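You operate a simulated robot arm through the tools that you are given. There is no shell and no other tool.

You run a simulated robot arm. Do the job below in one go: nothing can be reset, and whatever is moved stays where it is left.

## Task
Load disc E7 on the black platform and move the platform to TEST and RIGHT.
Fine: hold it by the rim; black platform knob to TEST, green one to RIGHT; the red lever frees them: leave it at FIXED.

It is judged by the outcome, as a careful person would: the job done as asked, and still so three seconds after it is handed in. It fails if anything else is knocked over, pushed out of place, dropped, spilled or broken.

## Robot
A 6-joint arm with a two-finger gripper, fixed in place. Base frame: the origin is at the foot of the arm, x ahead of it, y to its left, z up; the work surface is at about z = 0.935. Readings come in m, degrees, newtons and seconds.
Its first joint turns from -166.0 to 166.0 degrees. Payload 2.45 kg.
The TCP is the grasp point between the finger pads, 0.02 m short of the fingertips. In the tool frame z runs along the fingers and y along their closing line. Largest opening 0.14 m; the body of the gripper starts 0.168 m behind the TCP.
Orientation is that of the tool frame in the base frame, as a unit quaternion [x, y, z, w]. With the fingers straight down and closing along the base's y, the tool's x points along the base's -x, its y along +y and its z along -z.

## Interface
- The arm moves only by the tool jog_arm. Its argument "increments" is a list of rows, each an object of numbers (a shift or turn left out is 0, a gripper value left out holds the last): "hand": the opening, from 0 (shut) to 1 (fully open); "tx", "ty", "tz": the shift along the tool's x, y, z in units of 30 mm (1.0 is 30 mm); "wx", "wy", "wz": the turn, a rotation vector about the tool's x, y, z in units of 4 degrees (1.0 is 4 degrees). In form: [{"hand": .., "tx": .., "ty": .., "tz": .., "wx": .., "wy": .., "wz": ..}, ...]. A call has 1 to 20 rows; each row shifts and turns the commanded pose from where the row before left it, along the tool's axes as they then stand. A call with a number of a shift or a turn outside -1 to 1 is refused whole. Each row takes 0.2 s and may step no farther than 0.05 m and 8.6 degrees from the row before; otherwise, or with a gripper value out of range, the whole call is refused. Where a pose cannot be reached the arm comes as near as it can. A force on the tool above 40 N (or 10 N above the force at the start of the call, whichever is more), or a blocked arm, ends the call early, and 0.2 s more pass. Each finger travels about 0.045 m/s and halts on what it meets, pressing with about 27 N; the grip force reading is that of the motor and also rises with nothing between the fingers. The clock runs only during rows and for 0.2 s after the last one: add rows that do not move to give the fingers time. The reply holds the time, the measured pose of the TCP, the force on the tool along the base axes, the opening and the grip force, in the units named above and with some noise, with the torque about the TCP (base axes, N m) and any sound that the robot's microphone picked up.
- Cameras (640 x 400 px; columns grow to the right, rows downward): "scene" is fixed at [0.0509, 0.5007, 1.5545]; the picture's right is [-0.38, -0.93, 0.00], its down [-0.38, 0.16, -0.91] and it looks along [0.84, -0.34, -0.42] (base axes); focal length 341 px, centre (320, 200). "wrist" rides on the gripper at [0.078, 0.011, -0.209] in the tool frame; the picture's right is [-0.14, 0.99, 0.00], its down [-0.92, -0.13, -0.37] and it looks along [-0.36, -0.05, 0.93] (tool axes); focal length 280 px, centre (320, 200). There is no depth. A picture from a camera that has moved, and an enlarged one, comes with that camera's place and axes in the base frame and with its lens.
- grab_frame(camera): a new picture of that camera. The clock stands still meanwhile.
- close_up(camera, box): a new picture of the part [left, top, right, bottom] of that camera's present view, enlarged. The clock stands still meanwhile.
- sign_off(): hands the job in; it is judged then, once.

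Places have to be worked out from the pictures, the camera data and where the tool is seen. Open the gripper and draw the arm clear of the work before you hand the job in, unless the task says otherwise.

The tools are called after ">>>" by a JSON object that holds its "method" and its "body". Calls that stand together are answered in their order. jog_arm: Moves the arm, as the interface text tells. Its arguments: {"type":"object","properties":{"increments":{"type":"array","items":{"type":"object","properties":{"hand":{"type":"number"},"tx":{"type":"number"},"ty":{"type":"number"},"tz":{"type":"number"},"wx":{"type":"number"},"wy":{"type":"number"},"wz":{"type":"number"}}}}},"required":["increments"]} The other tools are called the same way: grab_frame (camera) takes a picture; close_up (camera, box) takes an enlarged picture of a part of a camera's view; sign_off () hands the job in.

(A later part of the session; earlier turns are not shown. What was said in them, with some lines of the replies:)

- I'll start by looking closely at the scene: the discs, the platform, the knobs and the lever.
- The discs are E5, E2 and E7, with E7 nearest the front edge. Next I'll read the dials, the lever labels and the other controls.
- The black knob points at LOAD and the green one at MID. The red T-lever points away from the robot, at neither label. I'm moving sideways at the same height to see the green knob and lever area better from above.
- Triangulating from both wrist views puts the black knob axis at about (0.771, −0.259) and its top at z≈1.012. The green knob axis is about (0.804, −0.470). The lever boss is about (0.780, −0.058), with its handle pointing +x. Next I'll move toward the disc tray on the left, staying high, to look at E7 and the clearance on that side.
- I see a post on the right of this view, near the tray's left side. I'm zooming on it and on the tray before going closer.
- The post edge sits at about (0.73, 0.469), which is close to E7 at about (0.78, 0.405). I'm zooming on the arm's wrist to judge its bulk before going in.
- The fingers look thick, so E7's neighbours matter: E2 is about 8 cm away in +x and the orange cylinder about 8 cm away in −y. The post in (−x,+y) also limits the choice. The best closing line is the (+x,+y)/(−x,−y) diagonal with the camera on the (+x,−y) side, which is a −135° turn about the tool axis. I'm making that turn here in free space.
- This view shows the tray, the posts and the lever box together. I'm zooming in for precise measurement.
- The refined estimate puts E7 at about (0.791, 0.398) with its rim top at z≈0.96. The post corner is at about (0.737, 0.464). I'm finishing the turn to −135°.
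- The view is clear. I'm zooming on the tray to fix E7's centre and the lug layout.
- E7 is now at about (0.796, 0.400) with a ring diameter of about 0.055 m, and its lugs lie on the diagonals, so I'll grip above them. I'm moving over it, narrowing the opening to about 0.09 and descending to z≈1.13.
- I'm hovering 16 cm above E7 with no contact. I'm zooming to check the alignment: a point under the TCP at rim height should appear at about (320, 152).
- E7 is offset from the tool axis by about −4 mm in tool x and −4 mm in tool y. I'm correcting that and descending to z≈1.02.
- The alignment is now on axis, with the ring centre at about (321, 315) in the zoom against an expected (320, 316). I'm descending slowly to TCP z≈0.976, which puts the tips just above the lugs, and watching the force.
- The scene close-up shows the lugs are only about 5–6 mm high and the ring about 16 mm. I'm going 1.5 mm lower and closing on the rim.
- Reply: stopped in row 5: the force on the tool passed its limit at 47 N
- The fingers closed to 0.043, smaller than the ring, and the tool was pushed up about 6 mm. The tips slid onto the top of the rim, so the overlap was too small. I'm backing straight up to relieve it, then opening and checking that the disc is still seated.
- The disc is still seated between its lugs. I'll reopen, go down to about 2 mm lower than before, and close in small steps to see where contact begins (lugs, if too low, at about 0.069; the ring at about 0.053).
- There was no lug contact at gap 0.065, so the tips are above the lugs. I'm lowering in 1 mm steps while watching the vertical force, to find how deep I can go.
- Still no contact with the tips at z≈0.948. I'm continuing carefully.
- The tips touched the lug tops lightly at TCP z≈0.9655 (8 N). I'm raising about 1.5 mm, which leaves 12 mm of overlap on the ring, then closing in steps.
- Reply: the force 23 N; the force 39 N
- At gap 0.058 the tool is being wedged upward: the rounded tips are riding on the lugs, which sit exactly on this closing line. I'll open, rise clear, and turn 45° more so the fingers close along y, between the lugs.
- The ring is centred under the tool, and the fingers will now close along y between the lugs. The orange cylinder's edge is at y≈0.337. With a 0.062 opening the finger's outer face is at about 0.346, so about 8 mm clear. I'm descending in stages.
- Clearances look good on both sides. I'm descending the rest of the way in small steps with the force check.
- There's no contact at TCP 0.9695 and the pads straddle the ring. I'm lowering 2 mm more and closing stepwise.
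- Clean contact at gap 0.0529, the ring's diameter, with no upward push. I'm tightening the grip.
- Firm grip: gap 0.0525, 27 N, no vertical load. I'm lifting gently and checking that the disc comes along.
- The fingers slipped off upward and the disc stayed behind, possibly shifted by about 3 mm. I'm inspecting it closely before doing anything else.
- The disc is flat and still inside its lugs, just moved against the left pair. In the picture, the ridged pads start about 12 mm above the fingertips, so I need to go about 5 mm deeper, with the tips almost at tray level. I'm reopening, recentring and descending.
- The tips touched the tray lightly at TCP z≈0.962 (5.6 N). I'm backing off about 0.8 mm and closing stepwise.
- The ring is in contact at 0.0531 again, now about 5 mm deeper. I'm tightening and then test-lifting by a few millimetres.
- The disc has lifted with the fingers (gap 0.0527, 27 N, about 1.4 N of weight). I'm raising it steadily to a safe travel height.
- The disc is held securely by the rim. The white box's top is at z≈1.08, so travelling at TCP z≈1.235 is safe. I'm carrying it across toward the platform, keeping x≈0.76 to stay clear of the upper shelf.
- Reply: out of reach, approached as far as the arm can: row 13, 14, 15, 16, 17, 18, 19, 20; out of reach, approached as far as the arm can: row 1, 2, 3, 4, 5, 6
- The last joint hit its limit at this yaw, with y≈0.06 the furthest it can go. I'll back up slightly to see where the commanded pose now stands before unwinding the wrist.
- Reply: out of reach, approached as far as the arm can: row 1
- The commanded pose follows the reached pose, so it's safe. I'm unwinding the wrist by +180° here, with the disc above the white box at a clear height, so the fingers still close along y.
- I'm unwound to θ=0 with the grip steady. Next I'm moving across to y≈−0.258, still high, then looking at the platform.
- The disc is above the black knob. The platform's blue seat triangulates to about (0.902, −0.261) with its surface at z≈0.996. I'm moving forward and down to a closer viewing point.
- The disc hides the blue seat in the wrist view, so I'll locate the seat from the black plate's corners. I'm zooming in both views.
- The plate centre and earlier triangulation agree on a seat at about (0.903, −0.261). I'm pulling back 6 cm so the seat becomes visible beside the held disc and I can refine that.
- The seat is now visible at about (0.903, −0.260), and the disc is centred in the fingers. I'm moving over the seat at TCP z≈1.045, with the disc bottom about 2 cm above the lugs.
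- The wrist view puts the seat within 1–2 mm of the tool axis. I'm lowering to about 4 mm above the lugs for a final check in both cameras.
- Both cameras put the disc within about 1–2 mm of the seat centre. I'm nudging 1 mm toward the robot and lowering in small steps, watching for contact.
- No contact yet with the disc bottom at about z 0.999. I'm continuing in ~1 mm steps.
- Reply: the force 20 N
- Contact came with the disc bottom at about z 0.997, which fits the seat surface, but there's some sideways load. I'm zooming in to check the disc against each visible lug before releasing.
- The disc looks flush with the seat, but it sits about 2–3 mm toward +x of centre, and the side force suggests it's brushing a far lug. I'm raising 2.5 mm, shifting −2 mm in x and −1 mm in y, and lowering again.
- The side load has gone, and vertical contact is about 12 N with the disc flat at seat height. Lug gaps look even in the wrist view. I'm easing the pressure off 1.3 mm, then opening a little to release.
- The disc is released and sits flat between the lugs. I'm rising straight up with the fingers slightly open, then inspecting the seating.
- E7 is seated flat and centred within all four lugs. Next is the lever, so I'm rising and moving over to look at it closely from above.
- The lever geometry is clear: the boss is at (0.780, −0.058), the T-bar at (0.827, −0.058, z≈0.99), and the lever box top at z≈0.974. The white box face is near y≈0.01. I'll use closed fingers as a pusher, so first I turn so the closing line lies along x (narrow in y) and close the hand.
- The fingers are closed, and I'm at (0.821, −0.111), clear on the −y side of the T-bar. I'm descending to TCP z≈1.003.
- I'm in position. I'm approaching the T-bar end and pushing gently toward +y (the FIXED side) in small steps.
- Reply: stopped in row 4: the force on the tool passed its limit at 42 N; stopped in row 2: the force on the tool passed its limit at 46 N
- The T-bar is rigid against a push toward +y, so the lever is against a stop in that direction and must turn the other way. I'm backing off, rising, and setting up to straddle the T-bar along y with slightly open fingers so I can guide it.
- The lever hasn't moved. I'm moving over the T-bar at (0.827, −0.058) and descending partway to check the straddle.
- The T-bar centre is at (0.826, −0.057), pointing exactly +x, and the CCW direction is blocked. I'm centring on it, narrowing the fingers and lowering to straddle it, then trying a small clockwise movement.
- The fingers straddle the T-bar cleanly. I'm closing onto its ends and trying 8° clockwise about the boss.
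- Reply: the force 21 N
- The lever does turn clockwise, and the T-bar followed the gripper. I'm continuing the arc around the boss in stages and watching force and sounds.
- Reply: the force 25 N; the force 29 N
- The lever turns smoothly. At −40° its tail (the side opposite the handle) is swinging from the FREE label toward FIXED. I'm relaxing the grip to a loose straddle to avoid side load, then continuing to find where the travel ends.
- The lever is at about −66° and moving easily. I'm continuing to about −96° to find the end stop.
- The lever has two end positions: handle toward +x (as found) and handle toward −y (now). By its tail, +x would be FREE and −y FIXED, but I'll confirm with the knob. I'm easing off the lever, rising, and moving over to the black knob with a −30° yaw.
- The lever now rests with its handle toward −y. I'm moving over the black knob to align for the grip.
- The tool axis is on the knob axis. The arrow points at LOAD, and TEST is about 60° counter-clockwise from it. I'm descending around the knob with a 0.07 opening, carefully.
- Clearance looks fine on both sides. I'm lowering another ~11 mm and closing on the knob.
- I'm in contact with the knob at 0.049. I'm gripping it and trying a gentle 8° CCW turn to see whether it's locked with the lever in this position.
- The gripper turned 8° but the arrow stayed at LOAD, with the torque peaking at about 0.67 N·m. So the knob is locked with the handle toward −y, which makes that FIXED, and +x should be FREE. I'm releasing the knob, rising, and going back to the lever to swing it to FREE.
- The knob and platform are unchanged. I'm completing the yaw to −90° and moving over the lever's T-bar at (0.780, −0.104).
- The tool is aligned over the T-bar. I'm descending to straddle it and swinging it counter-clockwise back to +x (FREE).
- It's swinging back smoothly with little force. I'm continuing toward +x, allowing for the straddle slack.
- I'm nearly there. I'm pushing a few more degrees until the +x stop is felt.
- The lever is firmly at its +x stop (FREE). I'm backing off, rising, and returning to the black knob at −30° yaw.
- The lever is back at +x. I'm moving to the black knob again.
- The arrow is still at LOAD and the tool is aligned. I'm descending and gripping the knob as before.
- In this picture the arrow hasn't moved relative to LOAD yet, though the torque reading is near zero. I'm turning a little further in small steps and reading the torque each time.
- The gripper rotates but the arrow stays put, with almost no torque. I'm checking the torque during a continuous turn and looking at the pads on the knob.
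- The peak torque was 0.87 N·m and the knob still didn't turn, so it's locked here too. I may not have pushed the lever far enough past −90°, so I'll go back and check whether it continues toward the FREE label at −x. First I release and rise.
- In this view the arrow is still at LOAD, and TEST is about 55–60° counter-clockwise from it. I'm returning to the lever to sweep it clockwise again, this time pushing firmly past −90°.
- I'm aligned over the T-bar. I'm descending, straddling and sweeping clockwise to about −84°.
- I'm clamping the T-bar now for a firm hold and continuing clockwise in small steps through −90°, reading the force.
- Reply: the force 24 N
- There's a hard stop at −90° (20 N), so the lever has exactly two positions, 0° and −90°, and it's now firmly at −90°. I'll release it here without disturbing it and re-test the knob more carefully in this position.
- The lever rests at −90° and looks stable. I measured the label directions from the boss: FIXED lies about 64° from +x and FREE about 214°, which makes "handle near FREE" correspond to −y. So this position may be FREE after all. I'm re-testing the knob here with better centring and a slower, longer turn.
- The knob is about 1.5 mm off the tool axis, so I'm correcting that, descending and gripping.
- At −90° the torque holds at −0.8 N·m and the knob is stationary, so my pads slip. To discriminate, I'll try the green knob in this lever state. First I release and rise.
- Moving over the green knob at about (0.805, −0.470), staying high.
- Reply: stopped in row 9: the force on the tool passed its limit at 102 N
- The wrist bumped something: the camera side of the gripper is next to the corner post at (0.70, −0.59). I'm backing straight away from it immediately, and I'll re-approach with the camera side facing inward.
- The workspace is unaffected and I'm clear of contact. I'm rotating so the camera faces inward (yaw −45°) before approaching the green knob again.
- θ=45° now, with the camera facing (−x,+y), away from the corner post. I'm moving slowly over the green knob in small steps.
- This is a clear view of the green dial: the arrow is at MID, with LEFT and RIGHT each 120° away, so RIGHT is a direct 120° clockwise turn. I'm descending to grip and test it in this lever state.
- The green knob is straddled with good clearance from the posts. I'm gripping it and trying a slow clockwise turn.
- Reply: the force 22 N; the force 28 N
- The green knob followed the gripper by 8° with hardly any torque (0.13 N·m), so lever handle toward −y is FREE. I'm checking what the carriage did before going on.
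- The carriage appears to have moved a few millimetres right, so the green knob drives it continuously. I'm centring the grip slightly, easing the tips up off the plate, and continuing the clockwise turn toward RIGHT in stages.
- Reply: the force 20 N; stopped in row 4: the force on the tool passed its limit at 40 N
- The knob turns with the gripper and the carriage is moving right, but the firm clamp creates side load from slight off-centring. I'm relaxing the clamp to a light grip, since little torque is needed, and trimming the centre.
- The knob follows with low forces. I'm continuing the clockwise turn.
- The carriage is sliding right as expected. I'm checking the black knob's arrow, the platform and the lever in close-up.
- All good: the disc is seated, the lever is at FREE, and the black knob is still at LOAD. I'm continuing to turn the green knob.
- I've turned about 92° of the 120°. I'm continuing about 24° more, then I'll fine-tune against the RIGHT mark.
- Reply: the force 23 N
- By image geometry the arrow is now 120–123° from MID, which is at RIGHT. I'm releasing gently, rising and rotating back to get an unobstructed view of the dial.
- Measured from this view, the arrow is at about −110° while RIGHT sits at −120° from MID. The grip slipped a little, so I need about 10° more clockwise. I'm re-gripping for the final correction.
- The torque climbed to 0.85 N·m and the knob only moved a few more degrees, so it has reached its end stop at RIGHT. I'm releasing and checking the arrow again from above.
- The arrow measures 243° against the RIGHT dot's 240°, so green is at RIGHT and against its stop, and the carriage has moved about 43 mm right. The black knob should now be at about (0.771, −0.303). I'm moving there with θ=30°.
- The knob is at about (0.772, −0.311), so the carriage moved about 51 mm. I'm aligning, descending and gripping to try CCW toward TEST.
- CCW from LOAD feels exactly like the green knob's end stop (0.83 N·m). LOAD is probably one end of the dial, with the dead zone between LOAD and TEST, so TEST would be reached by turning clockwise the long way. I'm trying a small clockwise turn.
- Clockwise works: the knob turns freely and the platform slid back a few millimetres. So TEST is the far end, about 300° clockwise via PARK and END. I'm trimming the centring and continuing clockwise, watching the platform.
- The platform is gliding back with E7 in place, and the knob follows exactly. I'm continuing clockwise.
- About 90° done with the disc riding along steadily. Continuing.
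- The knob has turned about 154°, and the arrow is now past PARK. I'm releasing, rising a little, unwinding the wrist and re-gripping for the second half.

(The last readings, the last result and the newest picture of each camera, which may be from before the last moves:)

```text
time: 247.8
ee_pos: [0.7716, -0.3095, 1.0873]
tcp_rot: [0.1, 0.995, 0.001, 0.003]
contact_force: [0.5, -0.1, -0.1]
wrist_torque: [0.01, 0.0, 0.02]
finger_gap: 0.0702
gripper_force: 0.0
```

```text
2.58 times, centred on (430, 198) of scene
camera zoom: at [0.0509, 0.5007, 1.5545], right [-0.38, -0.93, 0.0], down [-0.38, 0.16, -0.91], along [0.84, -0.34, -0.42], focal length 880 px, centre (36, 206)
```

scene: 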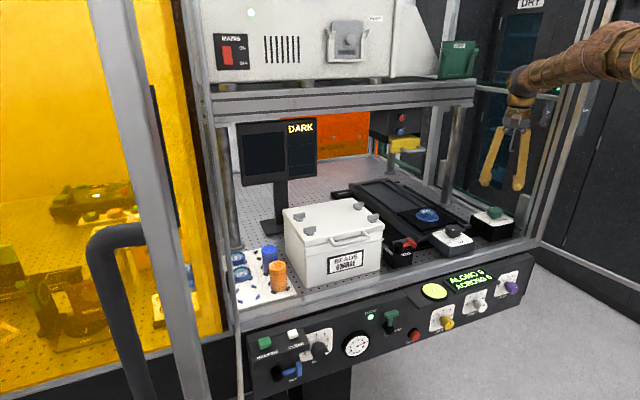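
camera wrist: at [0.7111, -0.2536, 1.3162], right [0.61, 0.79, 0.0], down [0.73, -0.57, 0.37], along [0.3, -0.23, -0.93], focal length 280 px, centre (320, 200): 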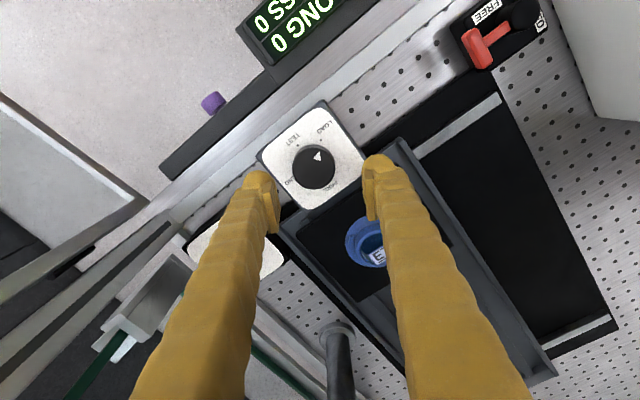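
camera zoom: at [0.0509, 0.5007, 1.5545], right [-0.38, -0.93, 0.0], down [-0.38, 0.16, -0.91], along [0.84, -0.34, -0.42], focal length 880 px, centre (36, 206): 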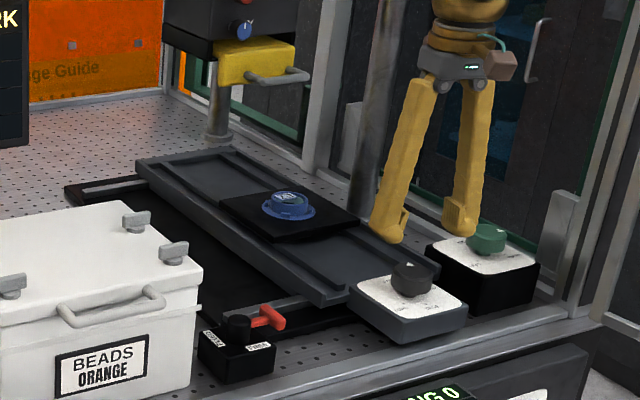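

The arrow sits just past PARK, and TEST is about 153° further clockwise. The tool is aligned, so I'm re-gripping and continuing.

>>> {"method": "jog_arm", "body": {"increments": [{"tz": 1}, {"tz": 1}, {"tz": 0.35}, {"tz": 0.13}, {"hand": 0.4}, {"hand": 0.35}, {"hand": 0.3}, {"hand": 0.3}, {"hand": 0.3}]}}

>>> {"method": "jog_arm", "body": {"increments": [{"wz": 0.6}, {"wz": 0.6}, {"wz": 0.6}, {"wz": 0.6}, {"wz": 0.6}]}}

>>> {"method": "close_up", "body": {"camera": "wrist", "box": [240, 100, 400, 230]}}

>>> {"method": "close_up", "body": {"camera": "scene", "box": [330, 120, 530, 275]}}

```text
time: 249.8
ee_pos: [0.7719, -0.3097, 1.013]
tcp_rot: [0.101, 0.995, -0.001, 0.003]
contact_force: [-0.6, -1.0, 0.2]
wrist_torque: [-0.07, 0.0, 0.0]
finger_gap: 0.0467
gripper_force: 44.9
```

```text
time: 251.0
ee_pos: [0.7717, -0.3101, 1.0122]
tcp_rot: [0.205, 0.979, 0.0, 0.003]
contact_force: [10.4, -1.6, -15.7]
wrist_torque: [-0.13, -0.23, 0.02]
finger_gap: 0.0469
gripper_force: 45.1
```

```text
3.08 times, centred on (320, 165) of wrist
camera zoom: at [0.7047, -0.2679, 1.2223], right [0.52, 0.85, 0.0], down [0.79, -0.49, 0.37], along [0.32, -0.19, -0.93], focal length 863 px, centre (320, 308)
```

zoom: 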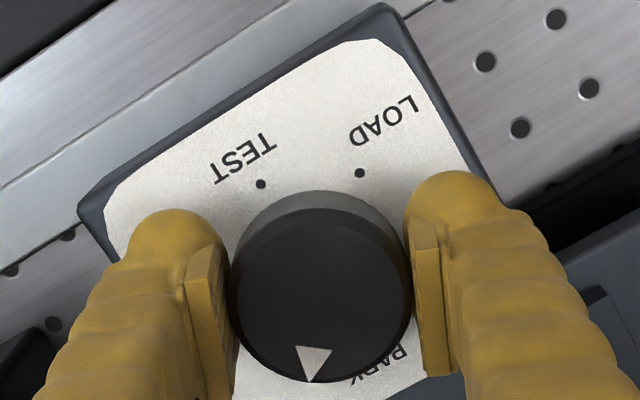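

```text
2.58 times, centred on (430, 198) of scene
camera zoom: at [0.0509, 0.5007, 1.5545], right [-0.38, -0.93, 0.0], down [-0.38, 0.16, -0.91], along [0.84, -0.34, -0.42], focal length 880 px, centre (36, 206)
```

zoom: 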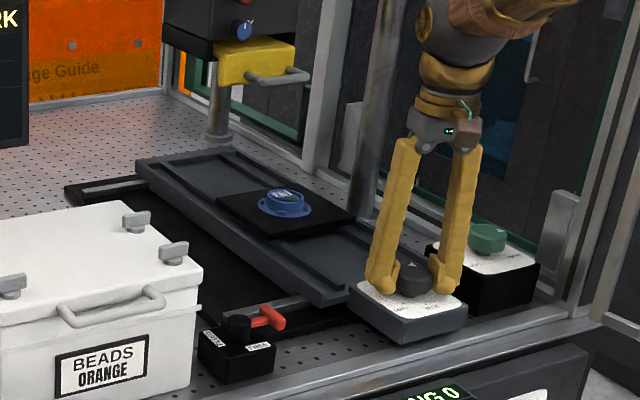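

It follows. I'm continuing clockwise past END in stages, watching the platform and disc.

>>> {"method": "jog_arm", "body": {"increments": [{"wz": 0.8}, {"wz": 0.8}, {"wz": 0.8}, {"wz": 0.8}, {"wz": 0.8}, {"wz": 0.8}, {"wz": 0.8}, {"wz": 0.8}, {"wz": 0.8}, {"wz": 0.8}, {"wz": 0.8}, {"wz": 0.8}, {"wz": 0.8}, {"wz": 0.8}]}}

>>> {"method": "jog_arm", "body": {"increments": [{"wz": 0.8}, {"wz": 0.8}, {"wz": 0.8}, {"wz": 0.8}, {"wz": 0.8}, {"wz": 0.8}, {"wz": 0.8}, {"wz": 0.8}]}}

>>> {"method": "close_up", "body": {"camera": "wrist", "box": [240, 100, 400, 230]}}

>>> {"method": "close_up", "body": {"camera": "scene", "box": [330, 120, 530, 275]}}

```text
time: 254.0
ee_pos: [0.7716, -0.3105, 1.0122]
tcp_rot: [0.562, 0.827, 0.002, 0.003]
contact_force: [4.7, -1.8, -22.3]
wrist_torque: [-0.2, -0.06, 0.04]
finger_gap: 0.0465
gripper_force: 44.8
```

```text
time: 255.8
ee_pos: [0.7717, -0.3091, 1.0134]
tcp_rot: [0.731, 0.682, 0.002, 0.002]
contact_force: [1.5, 0.5, -14.0]
wrist_torque: [-0.04, 0.1, 0.04]
finger_gap: 0.0466
gripper_force: 45.1
```

```text
3.08 times, centred on (320, 165) of wrist
camera zoom: at [0.7883, -0.2323, 1.2233], right [0.98, -0.21, 0.01], down [-0.19, -0.91, 0.37], along [-0.07, -0.36, -0.93], focal length 863 px, centre (320, 308)
```

zoom: 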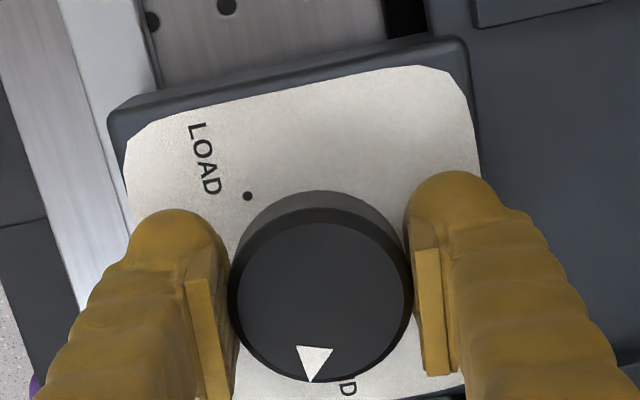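

```text
2.58 times, centred on (430, 198) of scene
camera zoom: at [0.0509, 0.5007, 1.5545], right [-0.38, -0.93, 0.0], down [-0.38, 0.16, -0.91], along [0.84, -0.34, -0.42], focal length 880 px, centre (36, 206)
```

zoom: 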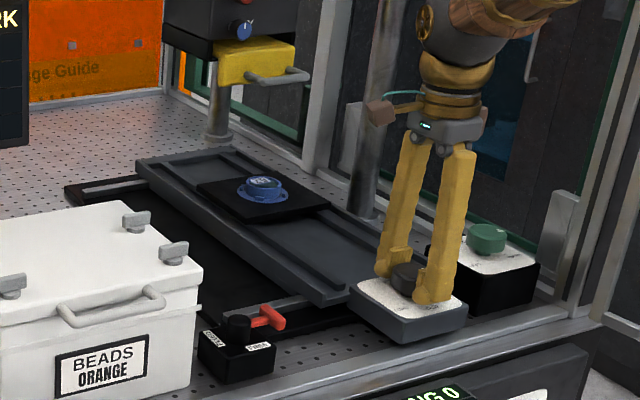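

About 236° done; the arrow is just past END and the disc is riding fine. Continuing toward TEST.

>>> {"method": "jog_arm", "body": {"increments": [{"wz": 0.8}, {"wz": 0.8}, {"wz": 0.8}, {"wz": 0.8}, {"wz": 0.8}, {"wz": 0.8}, {"wz": 0.8}, {"wz": 0.8}, {"wz": 0.8}, {"wz": 0.8}, {"wz": 0.8}, {"wz": 0.8}, {"wz": 0.8}, {"wz": 0.8}]}}

>>> {"method": "close_up", "body": {"camera": "wrist", "box": [240, 100, 400, 230]}}

>>> {"method": "close_up", "body": {"camera": "scene", "box": [330, 100, 530, 275]}}

>>> {"method": "close_up", "body": {"camera": "scene", "box": [435, 210, 495, 255]}}

```text
time: 258.8
ee_pos: [0.7719, -0.3088, 1.0132]
tcp_rot: [0.936, 0.353, 0.002, 0.002]
contact_force: [10.4, -0.3, -6.5]
wrist_torque: [0.05, -0.15, 0.03]
finger_gap: 0.0469
gripper_force: 44.8
```

```text
3.08 times, centred on (320, 165) of wrist
camera zoom: at [0.8379, -0.2662, 1.2237], right [0.55, -0.84, 0.0], down [-0.78, -0.51, 0.36], along [-0.3, -0.2, -0.93], focal length 863 px, centre (320, 308)
```

zoom: 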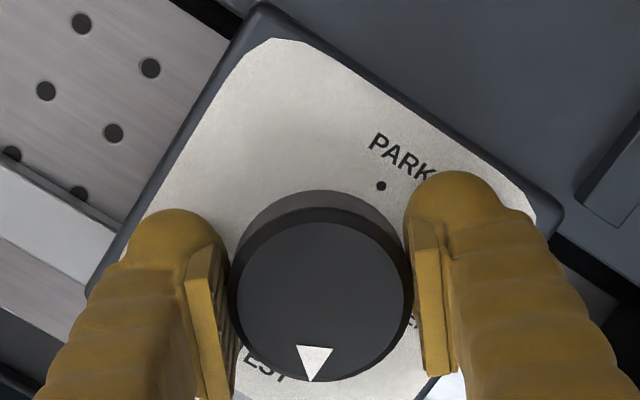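

```text
2.29 times, centred on (430, 188) of scene
camera zoom: at [0.0509, 0.5007, 1.5545], right [-0.38, -0.93, 0.0], down [-0.38, 0.16, -0.91], along [0.84, -0.34, -0.42], focal length 779 px, centre (69, 229)
```

zoom: 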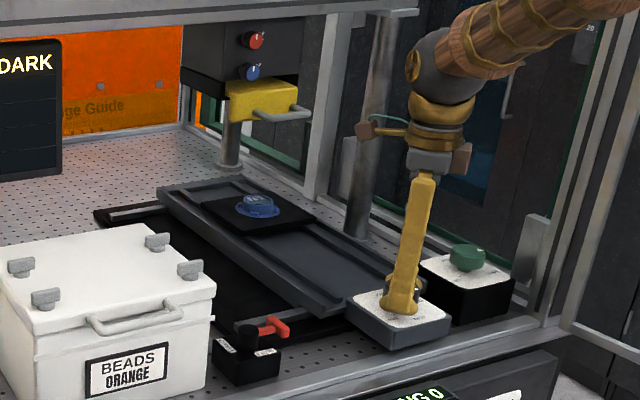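

```text
8.89 times, centred on (465, 232) of scene
camera zoom: at [0.0509, 0.5007, 1.5545], right [-0.38, -0.93, 0.0], down [-0.38, 0.16, -0.91], along [0.84, -0.34, -0.42], focal length 3031 px, centre (-969, -89)
```

zoom: 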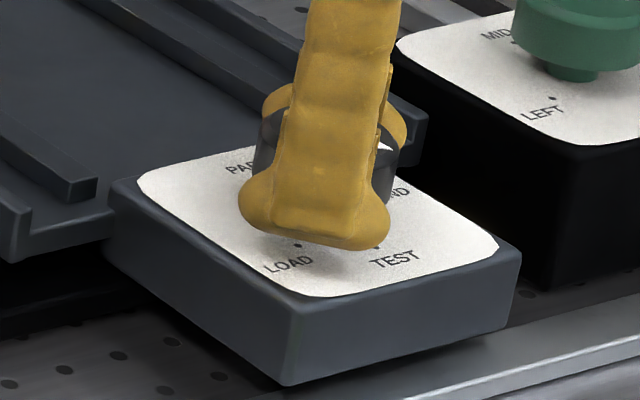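

The arrow is approaching TEST, with about 20° to go. I'm slowing down and watching the torque for the end stop.

>>> {"method": "jog_arm", "body": {"increments": [{"wz": 0.5}, {"wz": 0.5}, {"wz": 0.5}, {"wz": 0.5}, {"wz": 0.5}, {"wz": 0.5}, {"wz": 0.5}, {"wz": 0.5}]}}

>>> {"method": "close_up", "body": {"camera": "wrist", "box": [240, 110, 400, 240]}}

>>> {"method": "close_up", "body": {"camera": "scene", "box": [435, 210, 495, 255]}}

```text
time: 260.6
ee_pos: [0.7727, -0.3089, 1.0137]
tcp_rot: [0.976, 0.218, 0.004, 0.001]
contact_force: [7.5, 0.4, 5.5]
wrist_torque: [0.06, -0.11, 0.05]
finger_gap: 0.0465
gripper_force: 45.1
```

```text
3.08 times, centred on (320, 175) of wrist
camera zoom: at [0.8473, -0.2858, 1.2238], right [0.3, -0.95, 0.0], down [-0.89, -0.28, 0.36], along [-0.35, -0.11, -0.93], focal length 863 px, centre (320, 277)
```

zoom: 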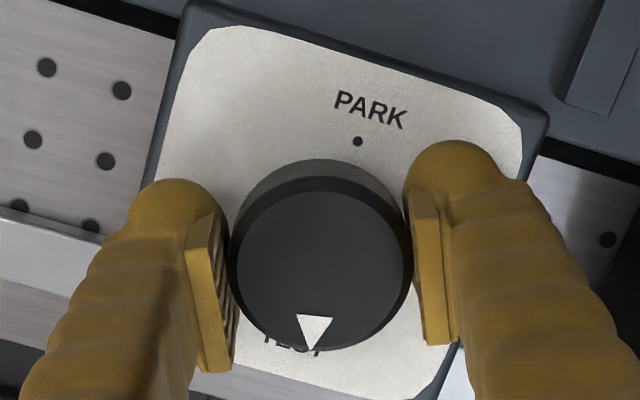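

```text
8.89 times, centred on (465, 232) of scene
camera zoom: at [0.0509, 0.5007, 1.5545], right [-0.38, -0.93, 0.0], down [-0.38, 0.16, -0.91], along [0.84, -0.34, -0.42], focal length 3031 px, centre (-969, -89)
```

zoom: 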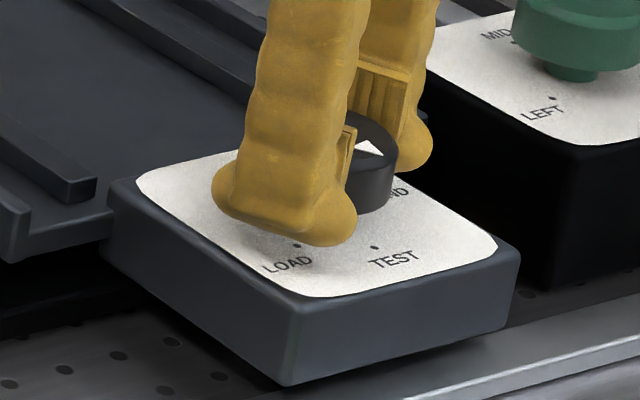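

I estimate about 6–7° remaining. I'm turning in 2–4° steps and checking for the stop.

>>> {"method": "jog_arm", "body": {"increments": [{"wz": 0.5}, {"wz": 0.5}]}}

>>> {"method": "jog_arm", "body": {"increments": [{"wz": 0.5}]}}

>>> {"method": "jog_arm", "body": {"increments": [{"wz": 0.5}]}}

>>> {"method": "close_up", "body": {"camera": "wrist", "box": [240, 110, 400, 240]}}

>>> {"method": "close_up", "body": {"camera": "scene", "box": [435, 210, 495, 255]}}

```text
time: 261.2
ee_pos: [0.7719, -0.3088, 1.0143]
tcp_rot: [0.983, 0.184, 0.003, 0.002]
contact_force: [4.9, 0.3, 6.9]
wrist_torque: [-0.02, 0.09, 0.01]
finger_gap: 0.0469
gripper_force: 45.0
```

```text
time: 261.6
ee_pos: [0.771, -0.3099, 1.0135]
tcp_rot: [0.986, 0.167, 0.003, 0.001]
contact_force: [3.1, 0.4, 4.6]
wrist_torque: [0.02, -0.11, 0.57]
finger_gap: 0.0465
gripper_force: 45.3
```

```text
time: 262.0
ee_pos: [0.7716, -0.308, 1.0129]
tcp_rot: [0.989, 0.15, 0.004, 0.0]
contact_force: [-1.3, -0.3, 4.8]
wrist_torque: [0.02, 0.05, 0.51]
finger_gap: 0.0465
gripper_force: 45.0
```

```text
3.08 times, centred on (320, 175) of wrist
camera zoom: at [0.8494, -0.2967, 1.2236], right [0.16, -0.99, 0.0], down [-0.92, -0.15, 0.36], along [-0.36, -0.06, -0.93], focal length 863 px, centre (320, 277)
```

zoom: 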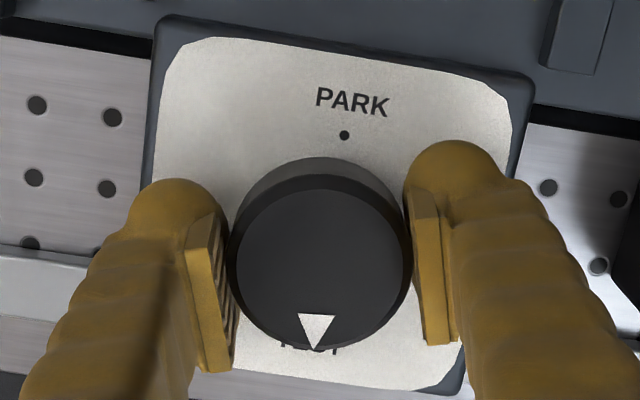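

```text
8.89 times, centred on (465, 232) of scene
camera zoom: at [0.0509, 0.5007, 1.5545], right [-0.38, -0.93, 0.0], down [-0.38, 0.16, -0.91], along [0.84, -0.34, -0.42], focal length 3031 px, centre (-969, -89)
```

zoom: 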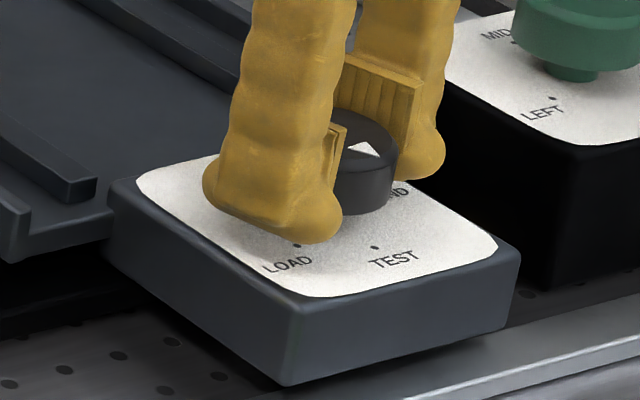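

The torque rose to about 0.55 N·m: the end stop at TEST, with the arrow 170° from PARK, exactly where TEST lies. I'm releasing, rising, and verifying from above.

>>> {"method": "jog_arm", "body": {"increments": [{"wz": -0.3}, {"hand": 0.4}, {"hand": 0.5}, {"hand": 0.5}, {"tz": -0.5}, {"tz": -1}, {"tz": -1}, {"tz": -0.6}, {"wz": -1}, {"wz": -1}, {"wz": -1}, {"wz": -1}, {"wz": -1}, {"wz": -1}, {"wz": -1}, {"wz": -1}, {"wz": -1}, {"wz": -1}, {"wz": -1}, {"wz": -1}]}}

>>> {"method": "jog_arm", "body": {"increments": [{"wz": -1}, {"wz": -1}, {"wz": -1}, {"wz": -1}, {"wz": -1}, {"wz": -1}, {"wz": -1}, {"wz": -1}, {"wz": -1}, {"wz": -1}, {"wz": -1}, {"wz": -1}, {"wz": -1}, {"wz": -1}, {"wz": -1}, {"wz": -1}, {"wz": -1}, {"wz": -1}, {"wz": -1}, {"wz": -1}]}}

>>> {"method": "jog_arm", "body": {"increments": [{"wz": -1}, {"wz": -1}, {"wz": -1}, {"wz": -1}, {"wz": -1}, {"wz": -1}, {"wz": -1}, {"wz": 0}]}}

>>> {"method": "close_up", "body": {"camera": "wrist", "box": [230, 80, 410, 220]}}

>>> {"method": "grab_frame", "body": {"camera": "wrist"}}

>>> {"method": "close_up", "body": {"camera": "scene", "box": [330, 100, 530, 275]}}

```text
time: 266.2
ee_pos: [0.7718, -0.3088, 1.106]
tcp_rot: [0.836, 0.548, 0.002, 0.002]
contact_force: [0.1, 0.6, 0.0]
wrist_torque: [-0.01, -0.07, 0.02]
finger_gap: 0.0702
gripper_force: 0.1
```

```text
time: 270.4
ee_pos: [0.7713, -0.3098, 1.1063]
tcp_rot: [0.288, 0.958, 0.0, 0.002]
contact_force: [-0.7, 0.3, 0.2]
wrist_torque: [0.01, -0.01, 0.0]
finger_gap: 0.07
gripper_force: 0.0
```

```text
time: 272.2
ee_pos: [0.771, -0.3103, 1.1065]
tcp_rot: [0.048, 0.999, 0.0, 0.003]
contact_force: [0.1, -0.4, -0.3]
wrist_torque: [0.01, 0.01, 0.0]
finger_gap: 0.0699
gripper_force: 0.0
```

```text
2.86 times, centred on (320, 150) of wrist
camera zoom: at [0.6946, -0.291, 1.3159], right [0.23, 0.97, 0.0], down [0.9, -0.22, 0.37], along [0.36, -0.09, -0.93], focal length 801 px, centre (320, 343)
```

zoom: 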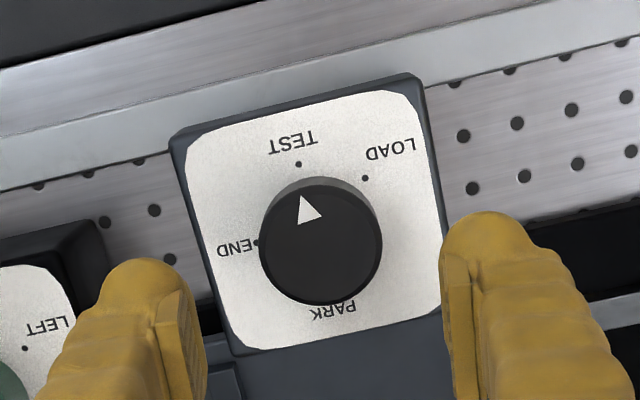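

```text
taken
camera wrist: at [0.6946, -0.291, 1.3159], right [0.23, 0.97, 0.0], down [0.9, -0.22, 0.37], along [0.36, -0.09, -0.93], focal length 280 px, centre (320, 200)
```

wrist: 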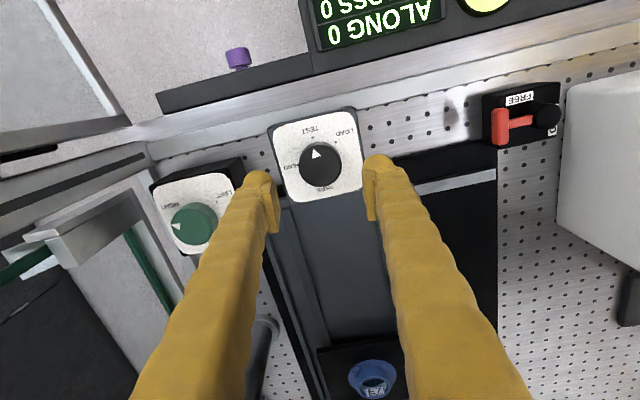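

```text
2.29 times, centred on (430, 188) of scene
camera zoom: at [0.0509, 0.5007, 1.5545], right [-0.38, -0.93, 0.0], down [-0.38, 0.16, -0.91], along [0.84, -0.34, -0.42], focal length 779 px, centre (69, 229)
```

zoom: 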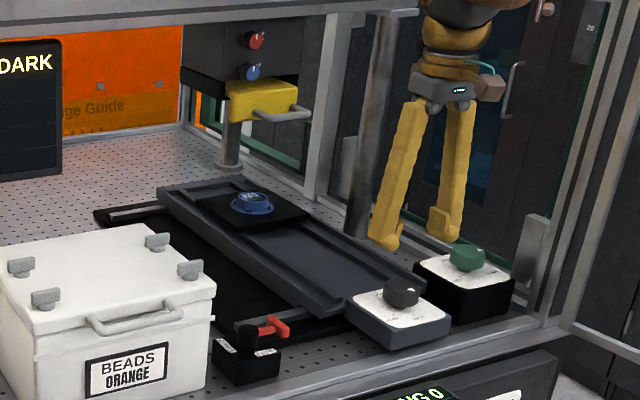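

The black arrow is right on TEST, green is at RIGHT, and the platform is at the back with E7 seated. Now I return the lever to FIXED (handle toward +x): turning to θ=90° and moving over the T-bar.

>>> {"method": "jog_arm", "body": {"increments": [{"wz": 1}, {"wz": 1}, {"wz": 1}, {"wz": 1}, {"wz": 1}, {"wz": 1}, {"wz": 1}, {"wz": 1}, {"wz": 1}, {"wz": 1}, {"wz": 1}, {"wz": 1}, {"wz": 1}, {"wz": 1}, {"wz": 1}, {"wz": 1}, {"wz": 1}, {"wz": 1}, {"wz": 1}, {"wz": 1}]}}

>>> {"method": "jog_arm", "body": {"increments": [{"wz": 1, "hand": 0.42}, {"wz": 0.1}, {"tx": 0.86, "ty": 0.04}, {"tx": 0.86, "ty": 0.04}, {"tx": 0.86, "ty": 0.04}, {"tx": 0.86, "ty": 0.04}, {"tx": 0.86, "ty": 0.04}, {"tx": 0.86, "ty": 0.04}, {"tx": 0.86, "ty": 0.04}, {"tx": 0.84, "ty": 0.04}, {"tx": 0}]}}

>>> {"method": "close_up", "body": {"camera": "wrist", "box": [230, 80, 410, 220]}}

```text
time: 276.4
ee_pos: [0.7713, -0.3096, 1.1076]
tcp_rot: [0.679, 0.735, 0.002, 0.002]
contact_force: [0.3, 0.0, 0.0]
wrist_torque: [0.01, 0.01, -0.03]
finger_gap: 0.0701
gripper_force: 0.1
```

```text
time: 278.8
ee_pos: [0.7813, -0.1033, 1.106]
tcp_rot: [0.707, 0.707, 0.001, 0.003]
contact_force: [0.3, -1.3, 0.1]
wrist_torque: [0.04, -0.02, 0.01]
finger_gap: 0.0587
gripper_force: 0.1
```

```text
2.86 times, centred on (320, 150) of wrist
camera zoom: at [0.7918, -0.0254, 1.3162], right [0.99, -0.14, 0.01], down [-0.13, -0.92, 0.37], along [-0.05, -0.37, -0.93], focal length 801 px, centre (320, 343)
```

zoom: 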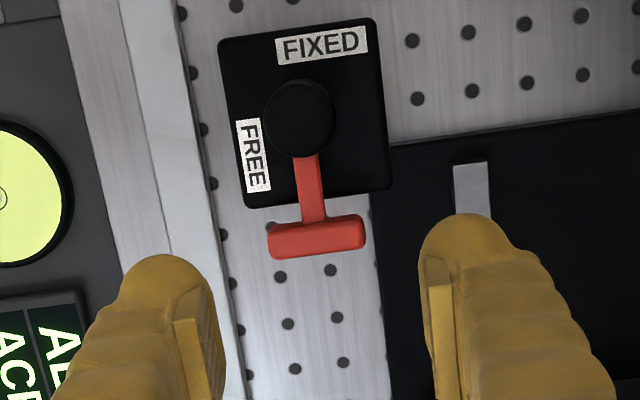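

I'm aligned over the T-bar. I'm descending, straddling it and sweeping counter-clockwise to FIXED.

>>> {"method": "jog_arm", "body": {"increments": [{"tz": 1}, {"tz": 1}, {"tz": 1}, {"tz": 0.5}, {"hand": 0.33}, {"hand": 0.33}]}}

>>> {"method": "jog_arm", "body": {"increments": [{"wz": -1, "ty": 0.109, "tx": 0.004}, {"wz": -1, "ty": 0.109, "tx": 0.004}, {"wz": -1, "ty": 0.109, "tx": 0.004}, {"wz": -1, "ty": 0.109, "tx": 0.004}, {"wz": -1, "ty": 0.109, "tx": 0.004}, {"wz": -1, "ty": 0.109, "tx": 0.004}, {"wz": -1, "ty": 0.109, "tx": 0.004}, {"wz": -1, "ty": 0.109, "tx": 0.004}, {"wz": -1, "ty": 0.109, "tx": 0.004}, {"wz": -1, "ty": 0.109, "tx": 0.004}, {"wz": -1, "ty": 0.109, "tx": 0.004}, {"wz": 0}]}}

>>> {"method": "jog_arm", "body": {"increments": [{"wz": -1, "ty": 0.109, "tx": 0.004}, {"wz": -1, "ty": 0.109, "tx": 0.004}, {"wz": -1, "ty": 0.109, "tx": 0.004}, {"wz": -1, "ty": 0.109, "tx": 0.004}, {"wz": -1, "ty": 0.109, "tx": 0.004}, {"wz": -1, "ty": 0.109, "tx": 0.004}, {"wz": -1, "ty": 0.109, "tx": 0.004}, {"wz": -1, "ty": 0.109, "tx": 0.004}, {"wz": -1, "ty": 0.109, "tx": 0.004}, {"wz": -1, "ty": 0.109, "tx": 0.004}, {"wz": -1, "ty": 0.109, "tx": 0.004}, {"wz": 0}]}}

>>> {"method": "close_up", "body": {"camera": "wrist", "box": [240, 70, 420, 210]}}

```text
time: 280.2
ee_pos: [0.7832, -0.1038, 1.0023]
tcp_rot: [0.707, 0.707, 0.002, 0.003]
contact_force: [-0.1, -0.5, 0.3]
wrist_torque: [-0.03, 0.01, -0.01]
finger_gap: 0.0463
gripper_force: 0.0
```

```text
time: 282.8
ee_pos: [0.8143, -0.0906, 1.0005]
tcp_rot: [0.391, 0.921, 0.0, 0.003]
contact_force: [-0.1, -0.5, -0.1]
wrist_torque: [0.01, 0.0, -0.01]
finger_gap: 0.0464
gripper_force: 0.2
```

```text
time: 285.4
ee_pos: [0.8294, -0.0586, 1.0001]
tcp_rot: [0.016, 1.0, 0.0, 0.002]
contact_force: [1.0, -0.3, -0.1]
wrist_torque: [-0.01, 0.02, 0.01]
finger_gap: 0.0462
gripper_force: 0.0
```

```text
2.86 times, centred on (330, 140) of wrist
camera zoom: at [0.751, -0.0447, 1.2106], right [0.17, 0.99, 0.0], down [0.91, -0.16, 0.37], along [0.37, -0.06, -0.93], focal length 801 px, centre (291, 371)
```

zoom: 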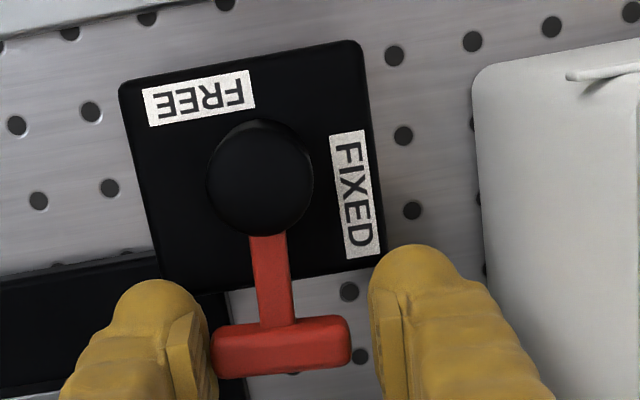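

The lever is within a few degrees of +x. I'm pushing the last bit until the stop is felt.

>>> {"method": "jog_arm", "body": {"increments": [{"wz": -0.5, "ty": 0.055}, {"wz": -0.5, "ty": 0.055}, {"wz": 0}]}}

>>> {"method": "jog_arm", "body": {"increments": [{"wz": -0.4, "ty": 0.045}, {"wz": -0.3, "ty": 0.035}, {"wz": 0}]}}

>>> {"method": "jog_arm", "body": {"increments": [{"wz": -0.2, "ty": 0.03}, {"wz": 0}]}}

>>> {"method": "close_up", "body": {"camera": "wrist", "box": [240, 70, 420, 210]}}

```text
time: 286.2
ee_pos: [0.8294, -0.0553, 1.0015]
tcp_rot: [-0.019, 1.0, -0.001, 0.002]
contact_force: [0.8, -1.1, 0.0]
wrist_torque: [-0.04, 0.01, -0.02]
finger_gap: 0.0465
gripper_force: 0.0
```

```text
time: 287.0
ee_pos: [0.8284, -0.0525, 1.0005]
tcp_rot: [-0.042, 0.999, -0.001, 0.004]
contact_force: [-2.3, -6.2, -1.6]
wrist_torque: [-0.06, 0.03, -0.07]
finger_gap: 0.0507
gripper_force: 3.4
```

```text
time: 287.6
ee_pos: [0.8281, -0.0521, 1.0022]
tcp_rot: [-0.05, 0.999, -0.001, 0.002]
contact_force: [-2.4, -9.0, -1.8]
wrist_torque: [-0.02, 0.02, -0.07]
finger_gap: 0.0522
gripper_force: 4.8
```

```text
2.86 times, centred on (330, 140) of wrist
camera zoom: at [0.7497, -0.0488, 1.2108], right [0.04, 1.0, 0.0], down [0.93, -0.04, 0.37], along [0.37, -0.02, -0.93], focal length 801 px, centre (291, 371)
```

zoom: 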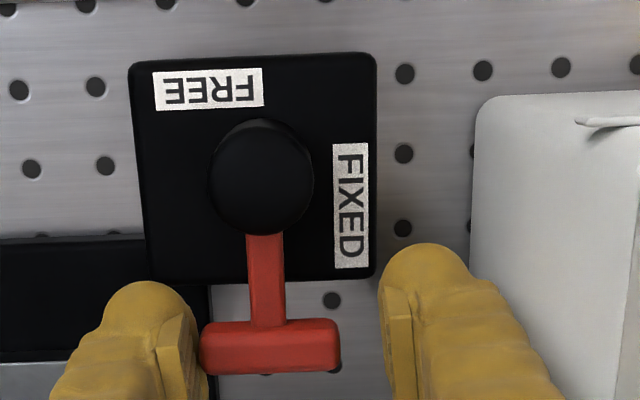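

The lever is firmly at its +x stop (9 N), the opposite end from where the knobs turned freely, so this is FIXED. I'm backing off, opening, and rising clear.

>>> {"method": "jog_arm", "body": {"increments": [{"ty": -0.16, "hand": 0.42}, {"hand": 0.42}, {"tz": -0.4}, {"tz": -1}, {"tz": -1}, {"tz": -1}, {"tz": -1}, {"tz": -1}, {"wz": 0}]}}

>>> {"method": "close_up", "body": {"camera": "wrist", "box": [230, 80, 410, 220]}}

>>> {"method": "grab_frame", "body": {"camera": "scene"}}

>>> {"method": "close_up", "body": {"camera": "scene", "box": [330, 140, 530, 275]}}

```text
time: 289.6
ee_pos: [0.8276, -0.0561, 1.1649]
tcp_rot: [-0.05, 0.999, 0.0, 0.003]
contact_force: [-0.5, 0.3, 0.0]
wrist_torque: [-0.01, 0.01, 0.02]
finger_gap: 0.0588
gripper_force: 0.0
```

```text
2.86 times, centred on (320, 150) of wrist
camera zoom: at [0.7492, -0.0529, 1.3736], right [0.04, 1.0, 0.0], down [0.93, -0.04, 0.37], along [0.37, -0.02, -0.93], focal length 801 px, centre (320, 343)
```

zoom: 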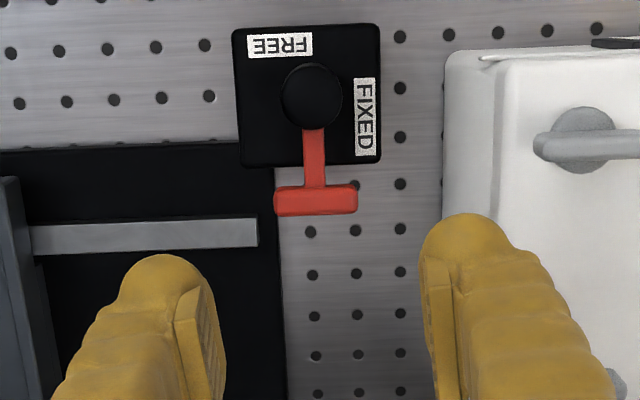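

```text
taken
```

scene: 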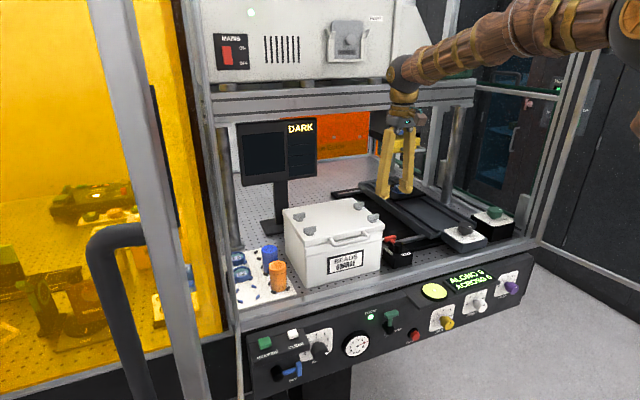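

```text
2.96 times, centred on (430, 208) of scene
camera zoom: at [0.0509, 0.5007, 1.5545], right [-0.38, -0.93, 0.0], down [-0.38, 0.16, -0.91], along [0.84, -0.34, -0.42], focal length 1010 px, centre (-6, 178)
```

zoom: 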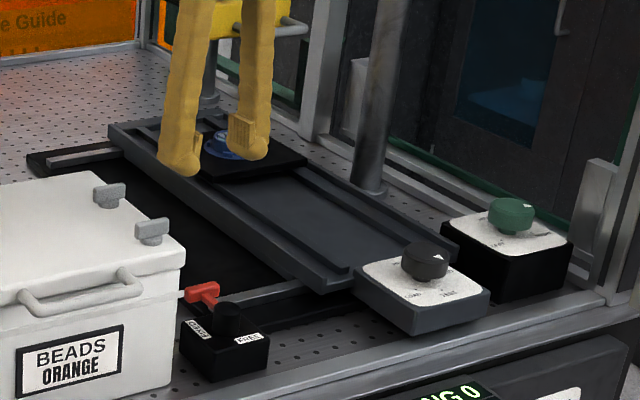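

The lever stands at FIXED. I'm withdrawing the arm up and back toward its starting area, clear of the work.

>>> {"method": "jog_arm", "body": {"increments": [{"tx": 0.8, "tz": -0.5}, {"tx": 0.9, "tz": -0.5}, {"tx": 0.9, "tz": -0.6}, {"tx": 0.9, "tz": -0.6}, {"tx": 0.9, "tz": -0.6}, {"tx": 0.9, "tz": -0.6}, {"tx": 0.9, "tz": -0.6}, {"ty": -0.8, "tz": -0.6}, {"ty": -0.8, "tz": -0.6}, {"ty": -0.8}, {"ty": -0.8, "hand": 0.8}, {"tx": 0}]}}

>>> {"method": "grab_frame", "body": {"camera": "wrist"}}

>>> {"method": "grab_frame", "body": {"camera": "scene"}}

>>> {"method": "close_up", "body": {"camera": "scene", "box": [330, 140, 530, 275]}}

>>> {"method": "close_up", "body": {"camera": "scene", "box": [220, 220, 320, 310]}}

```text
time: 292.2
ee_pos: [0.6502, -0.1689, 1.3174]
tcp_rot: [-0.049, 0.999, -0.001, 0.003]
contact_force: [-0.3, 0.7, -0.1]
wrist_torque: [0.0, 0.0, -0.01]
finger_gap: 0.1112
gripper_force: 0.2
```

```text
taken
camera wrist: at [0.5722, -0.1658, 1.5277], right [0.04, 1.0, 0.0], down [0.93, -0.04, 0.37], along [0.37, -0.02, -0.93], focal length 280 px, centre (320, 200)
```

wrist: 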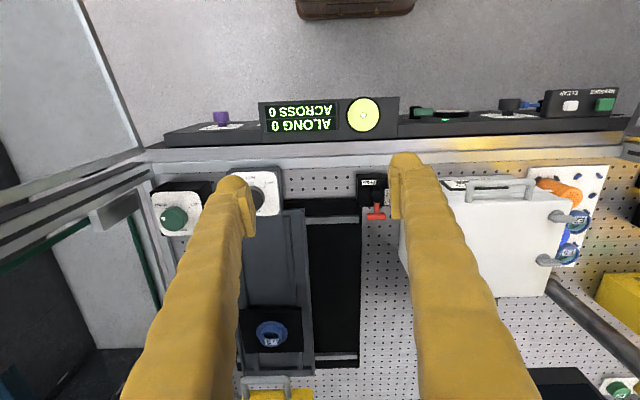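

```text
taken
```

scene: 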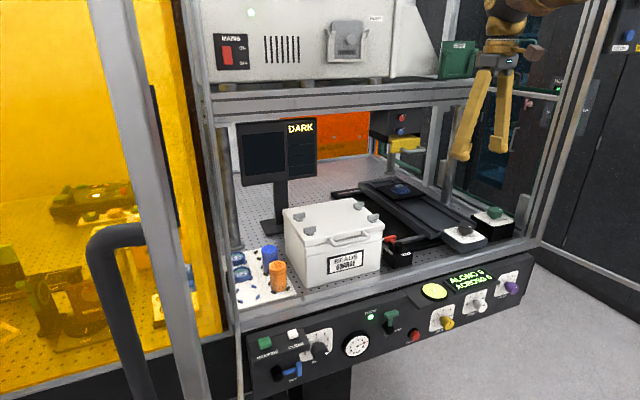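

```text
2.96 times, centred on (430, 208) of scene
camera zoom: at [0.0509, 0.5007, 1.5545], right [-0.38, -0.93, 0.0], down [-0.38, 0.16, -0.91], along [0.84, -0.34, -0.42], focal length 1010 px, centre (-6, 178)
```

zoom: 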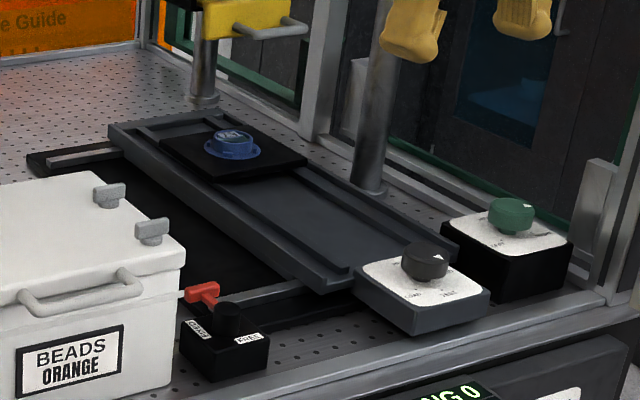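

```text
4.44 times, centred on (270, 265) of scene
camera zoom: at [0.0509, 0.5007, 1.5545], right [-0.38, -0.93, 0.0], down [-0.38, 0.16, -0.91], along [0.84, -0.34, -0.42], focal length 1515 px, centre (542, -89)
```

zoom: 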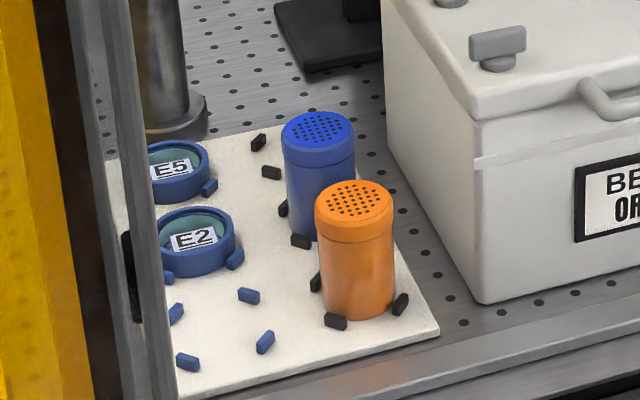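

E5, E2 and both cylinders are undisturbed. I'm doing a last close check of the knobs, lever and disc.

>>> {"method": "close_up", "body": {"camera": "scene", "box": [440, 210, 490, 250]}}

>>> {"method": "close_up", "body": {"camera": "scene", "box": [470, 195, 520, 227]}}

>>> {"method": "close_up", "body": {"camera": "scene", "box": [380, 170, 440, 215]}}

>>> {"method": "close_up", "body": {"camera": "wrist", "box": [235, 295, 315, 375]}}

>>> {"method": "close_up", "body": {"camera": "wrist", "box": [340, 165, 410, 225]}}

```text
10.00 times, centred on (465, 230) of scene
camera zoom: at [0.0509, 0.5007, 1.5545], right [-0.38, -0.93, 0.0], down [-0.38, 0.16, -0.91], along [0.84, -0.34, -0.42], focal length 3410 px, centre (-1130, -100)
```

zoom: 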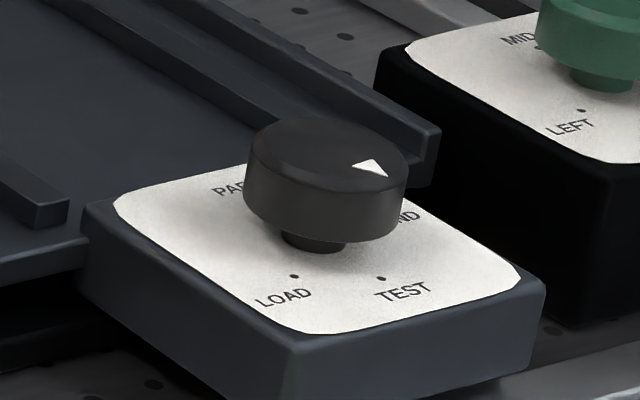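

```text
12.50 times, centred on (495, 211) of scene
camera zoom: at [0.0509, 0.5007, 1.5545], right [-0.38, -0.93, 0.0], down [-0.38, 0.16, -0.91], along [0.84, -0.34, -0.42], focal length 4262 px, centre (-1868, 62)
```

zoom: 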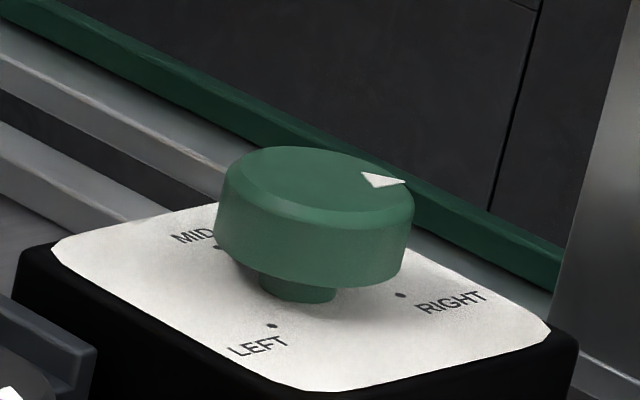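

```text
8.89 times, centred on (410, 192) of scene
camera zoom: at [0.0509, 0.5007, 1.5545], right [-0.38, -0.93, 0.0], down [-0.38, 0.16, -0.91], along [0.84, -0.34, -0.42], focal length 3031 px, centre (-480, 267)
```

zoom: 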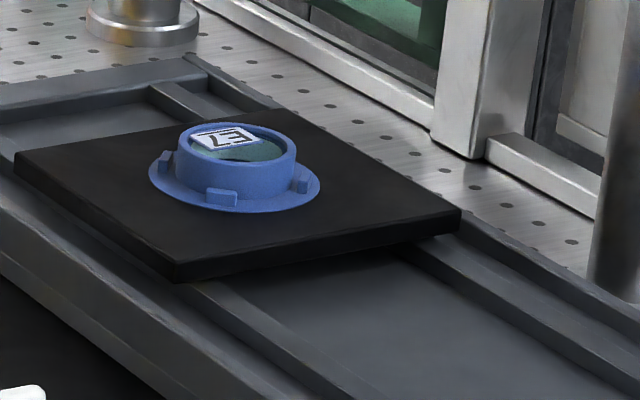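

```text
5.00 times, centred on (275, 335) of wrist
camera zoom: at [0.5722, -0.1658, 1.5277], right [0.04, 1.0, 0.0], down [0.93, -0.04, 0.37], along [0.37, -0.02, -0.93], focal length 1402 px, centre (545, -475)
```

zoom: 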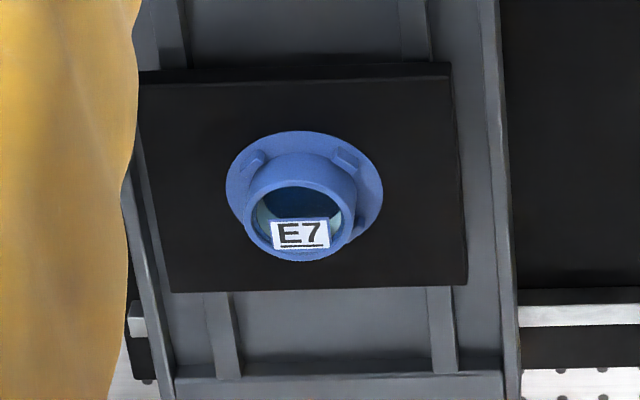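

```text
6.67 times, centred on (375, 195) of wrist
camera zoom: at [0.5722, -0.1658, 1.5277], right [0.04, 1.0, 0.0], down [0.93, -0.04, 0.37], along [0.37, -0.02, -0.93], focal length 1869 px, centre (-47, 233)
```

zoom: 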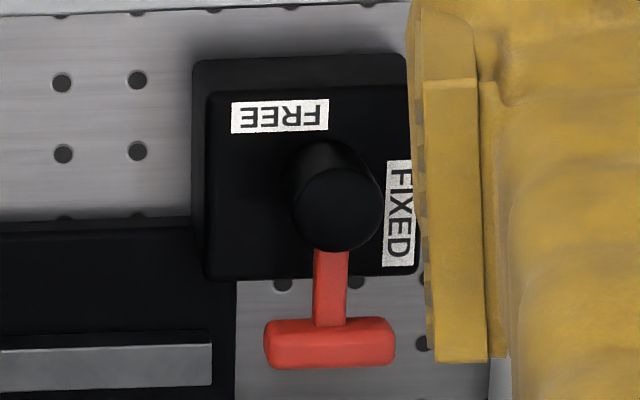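

Final state:
- **Disc:** E7 sits seated between the lugs on the black platform.
- **Knobs:** black points to TEST and green to RIGHT, both against their stops.
- **Lever:** back at its FIXED end.
- **Surroundings:** the other discs and cylinders are where they were, and the arm is clear with the gripper open.

I'm handing in the job.

>>> {"method": "sign_off", "body": {}}

```text
The job is handed in.
```

I've handed the job in. Disc E7 is loaded on the black platform, and the platform is at TEST and RIGHT.

- **Disc:** E7 was held by the rim and sits flat between the platform's four lugs. My first grips slipped: one left the fingertips resting on top of the rim, and another dropped the disc back onto its tray a few millimetres off. It lifted cleanly after that.
- **Knobs:** black points to TEST and green to RIGHT, both against their end stops. Black would not turn directly from LOAD to TEST, so it went the long way round, past PARK and END.
- **Lever:** left at FIXED, handle pointing away from the robot, which is how I found it. The labels were ambiguous, so I went by behaviour: both knobs turned with the handle at the other end, toward the knobs, so that end is FREE. I did not test that the knobs are locked in its final position.
- **Bump:** on my first move to the green knob, the camera side of the gripper hit something, most likely the front-right corner post, with a brief peak of 102 N. I backed off at once, and nothing looked moved or damaged in the pictures.

The other discs, the cylinders and the white box look undisturbed. The arm is clear with the gripper open.
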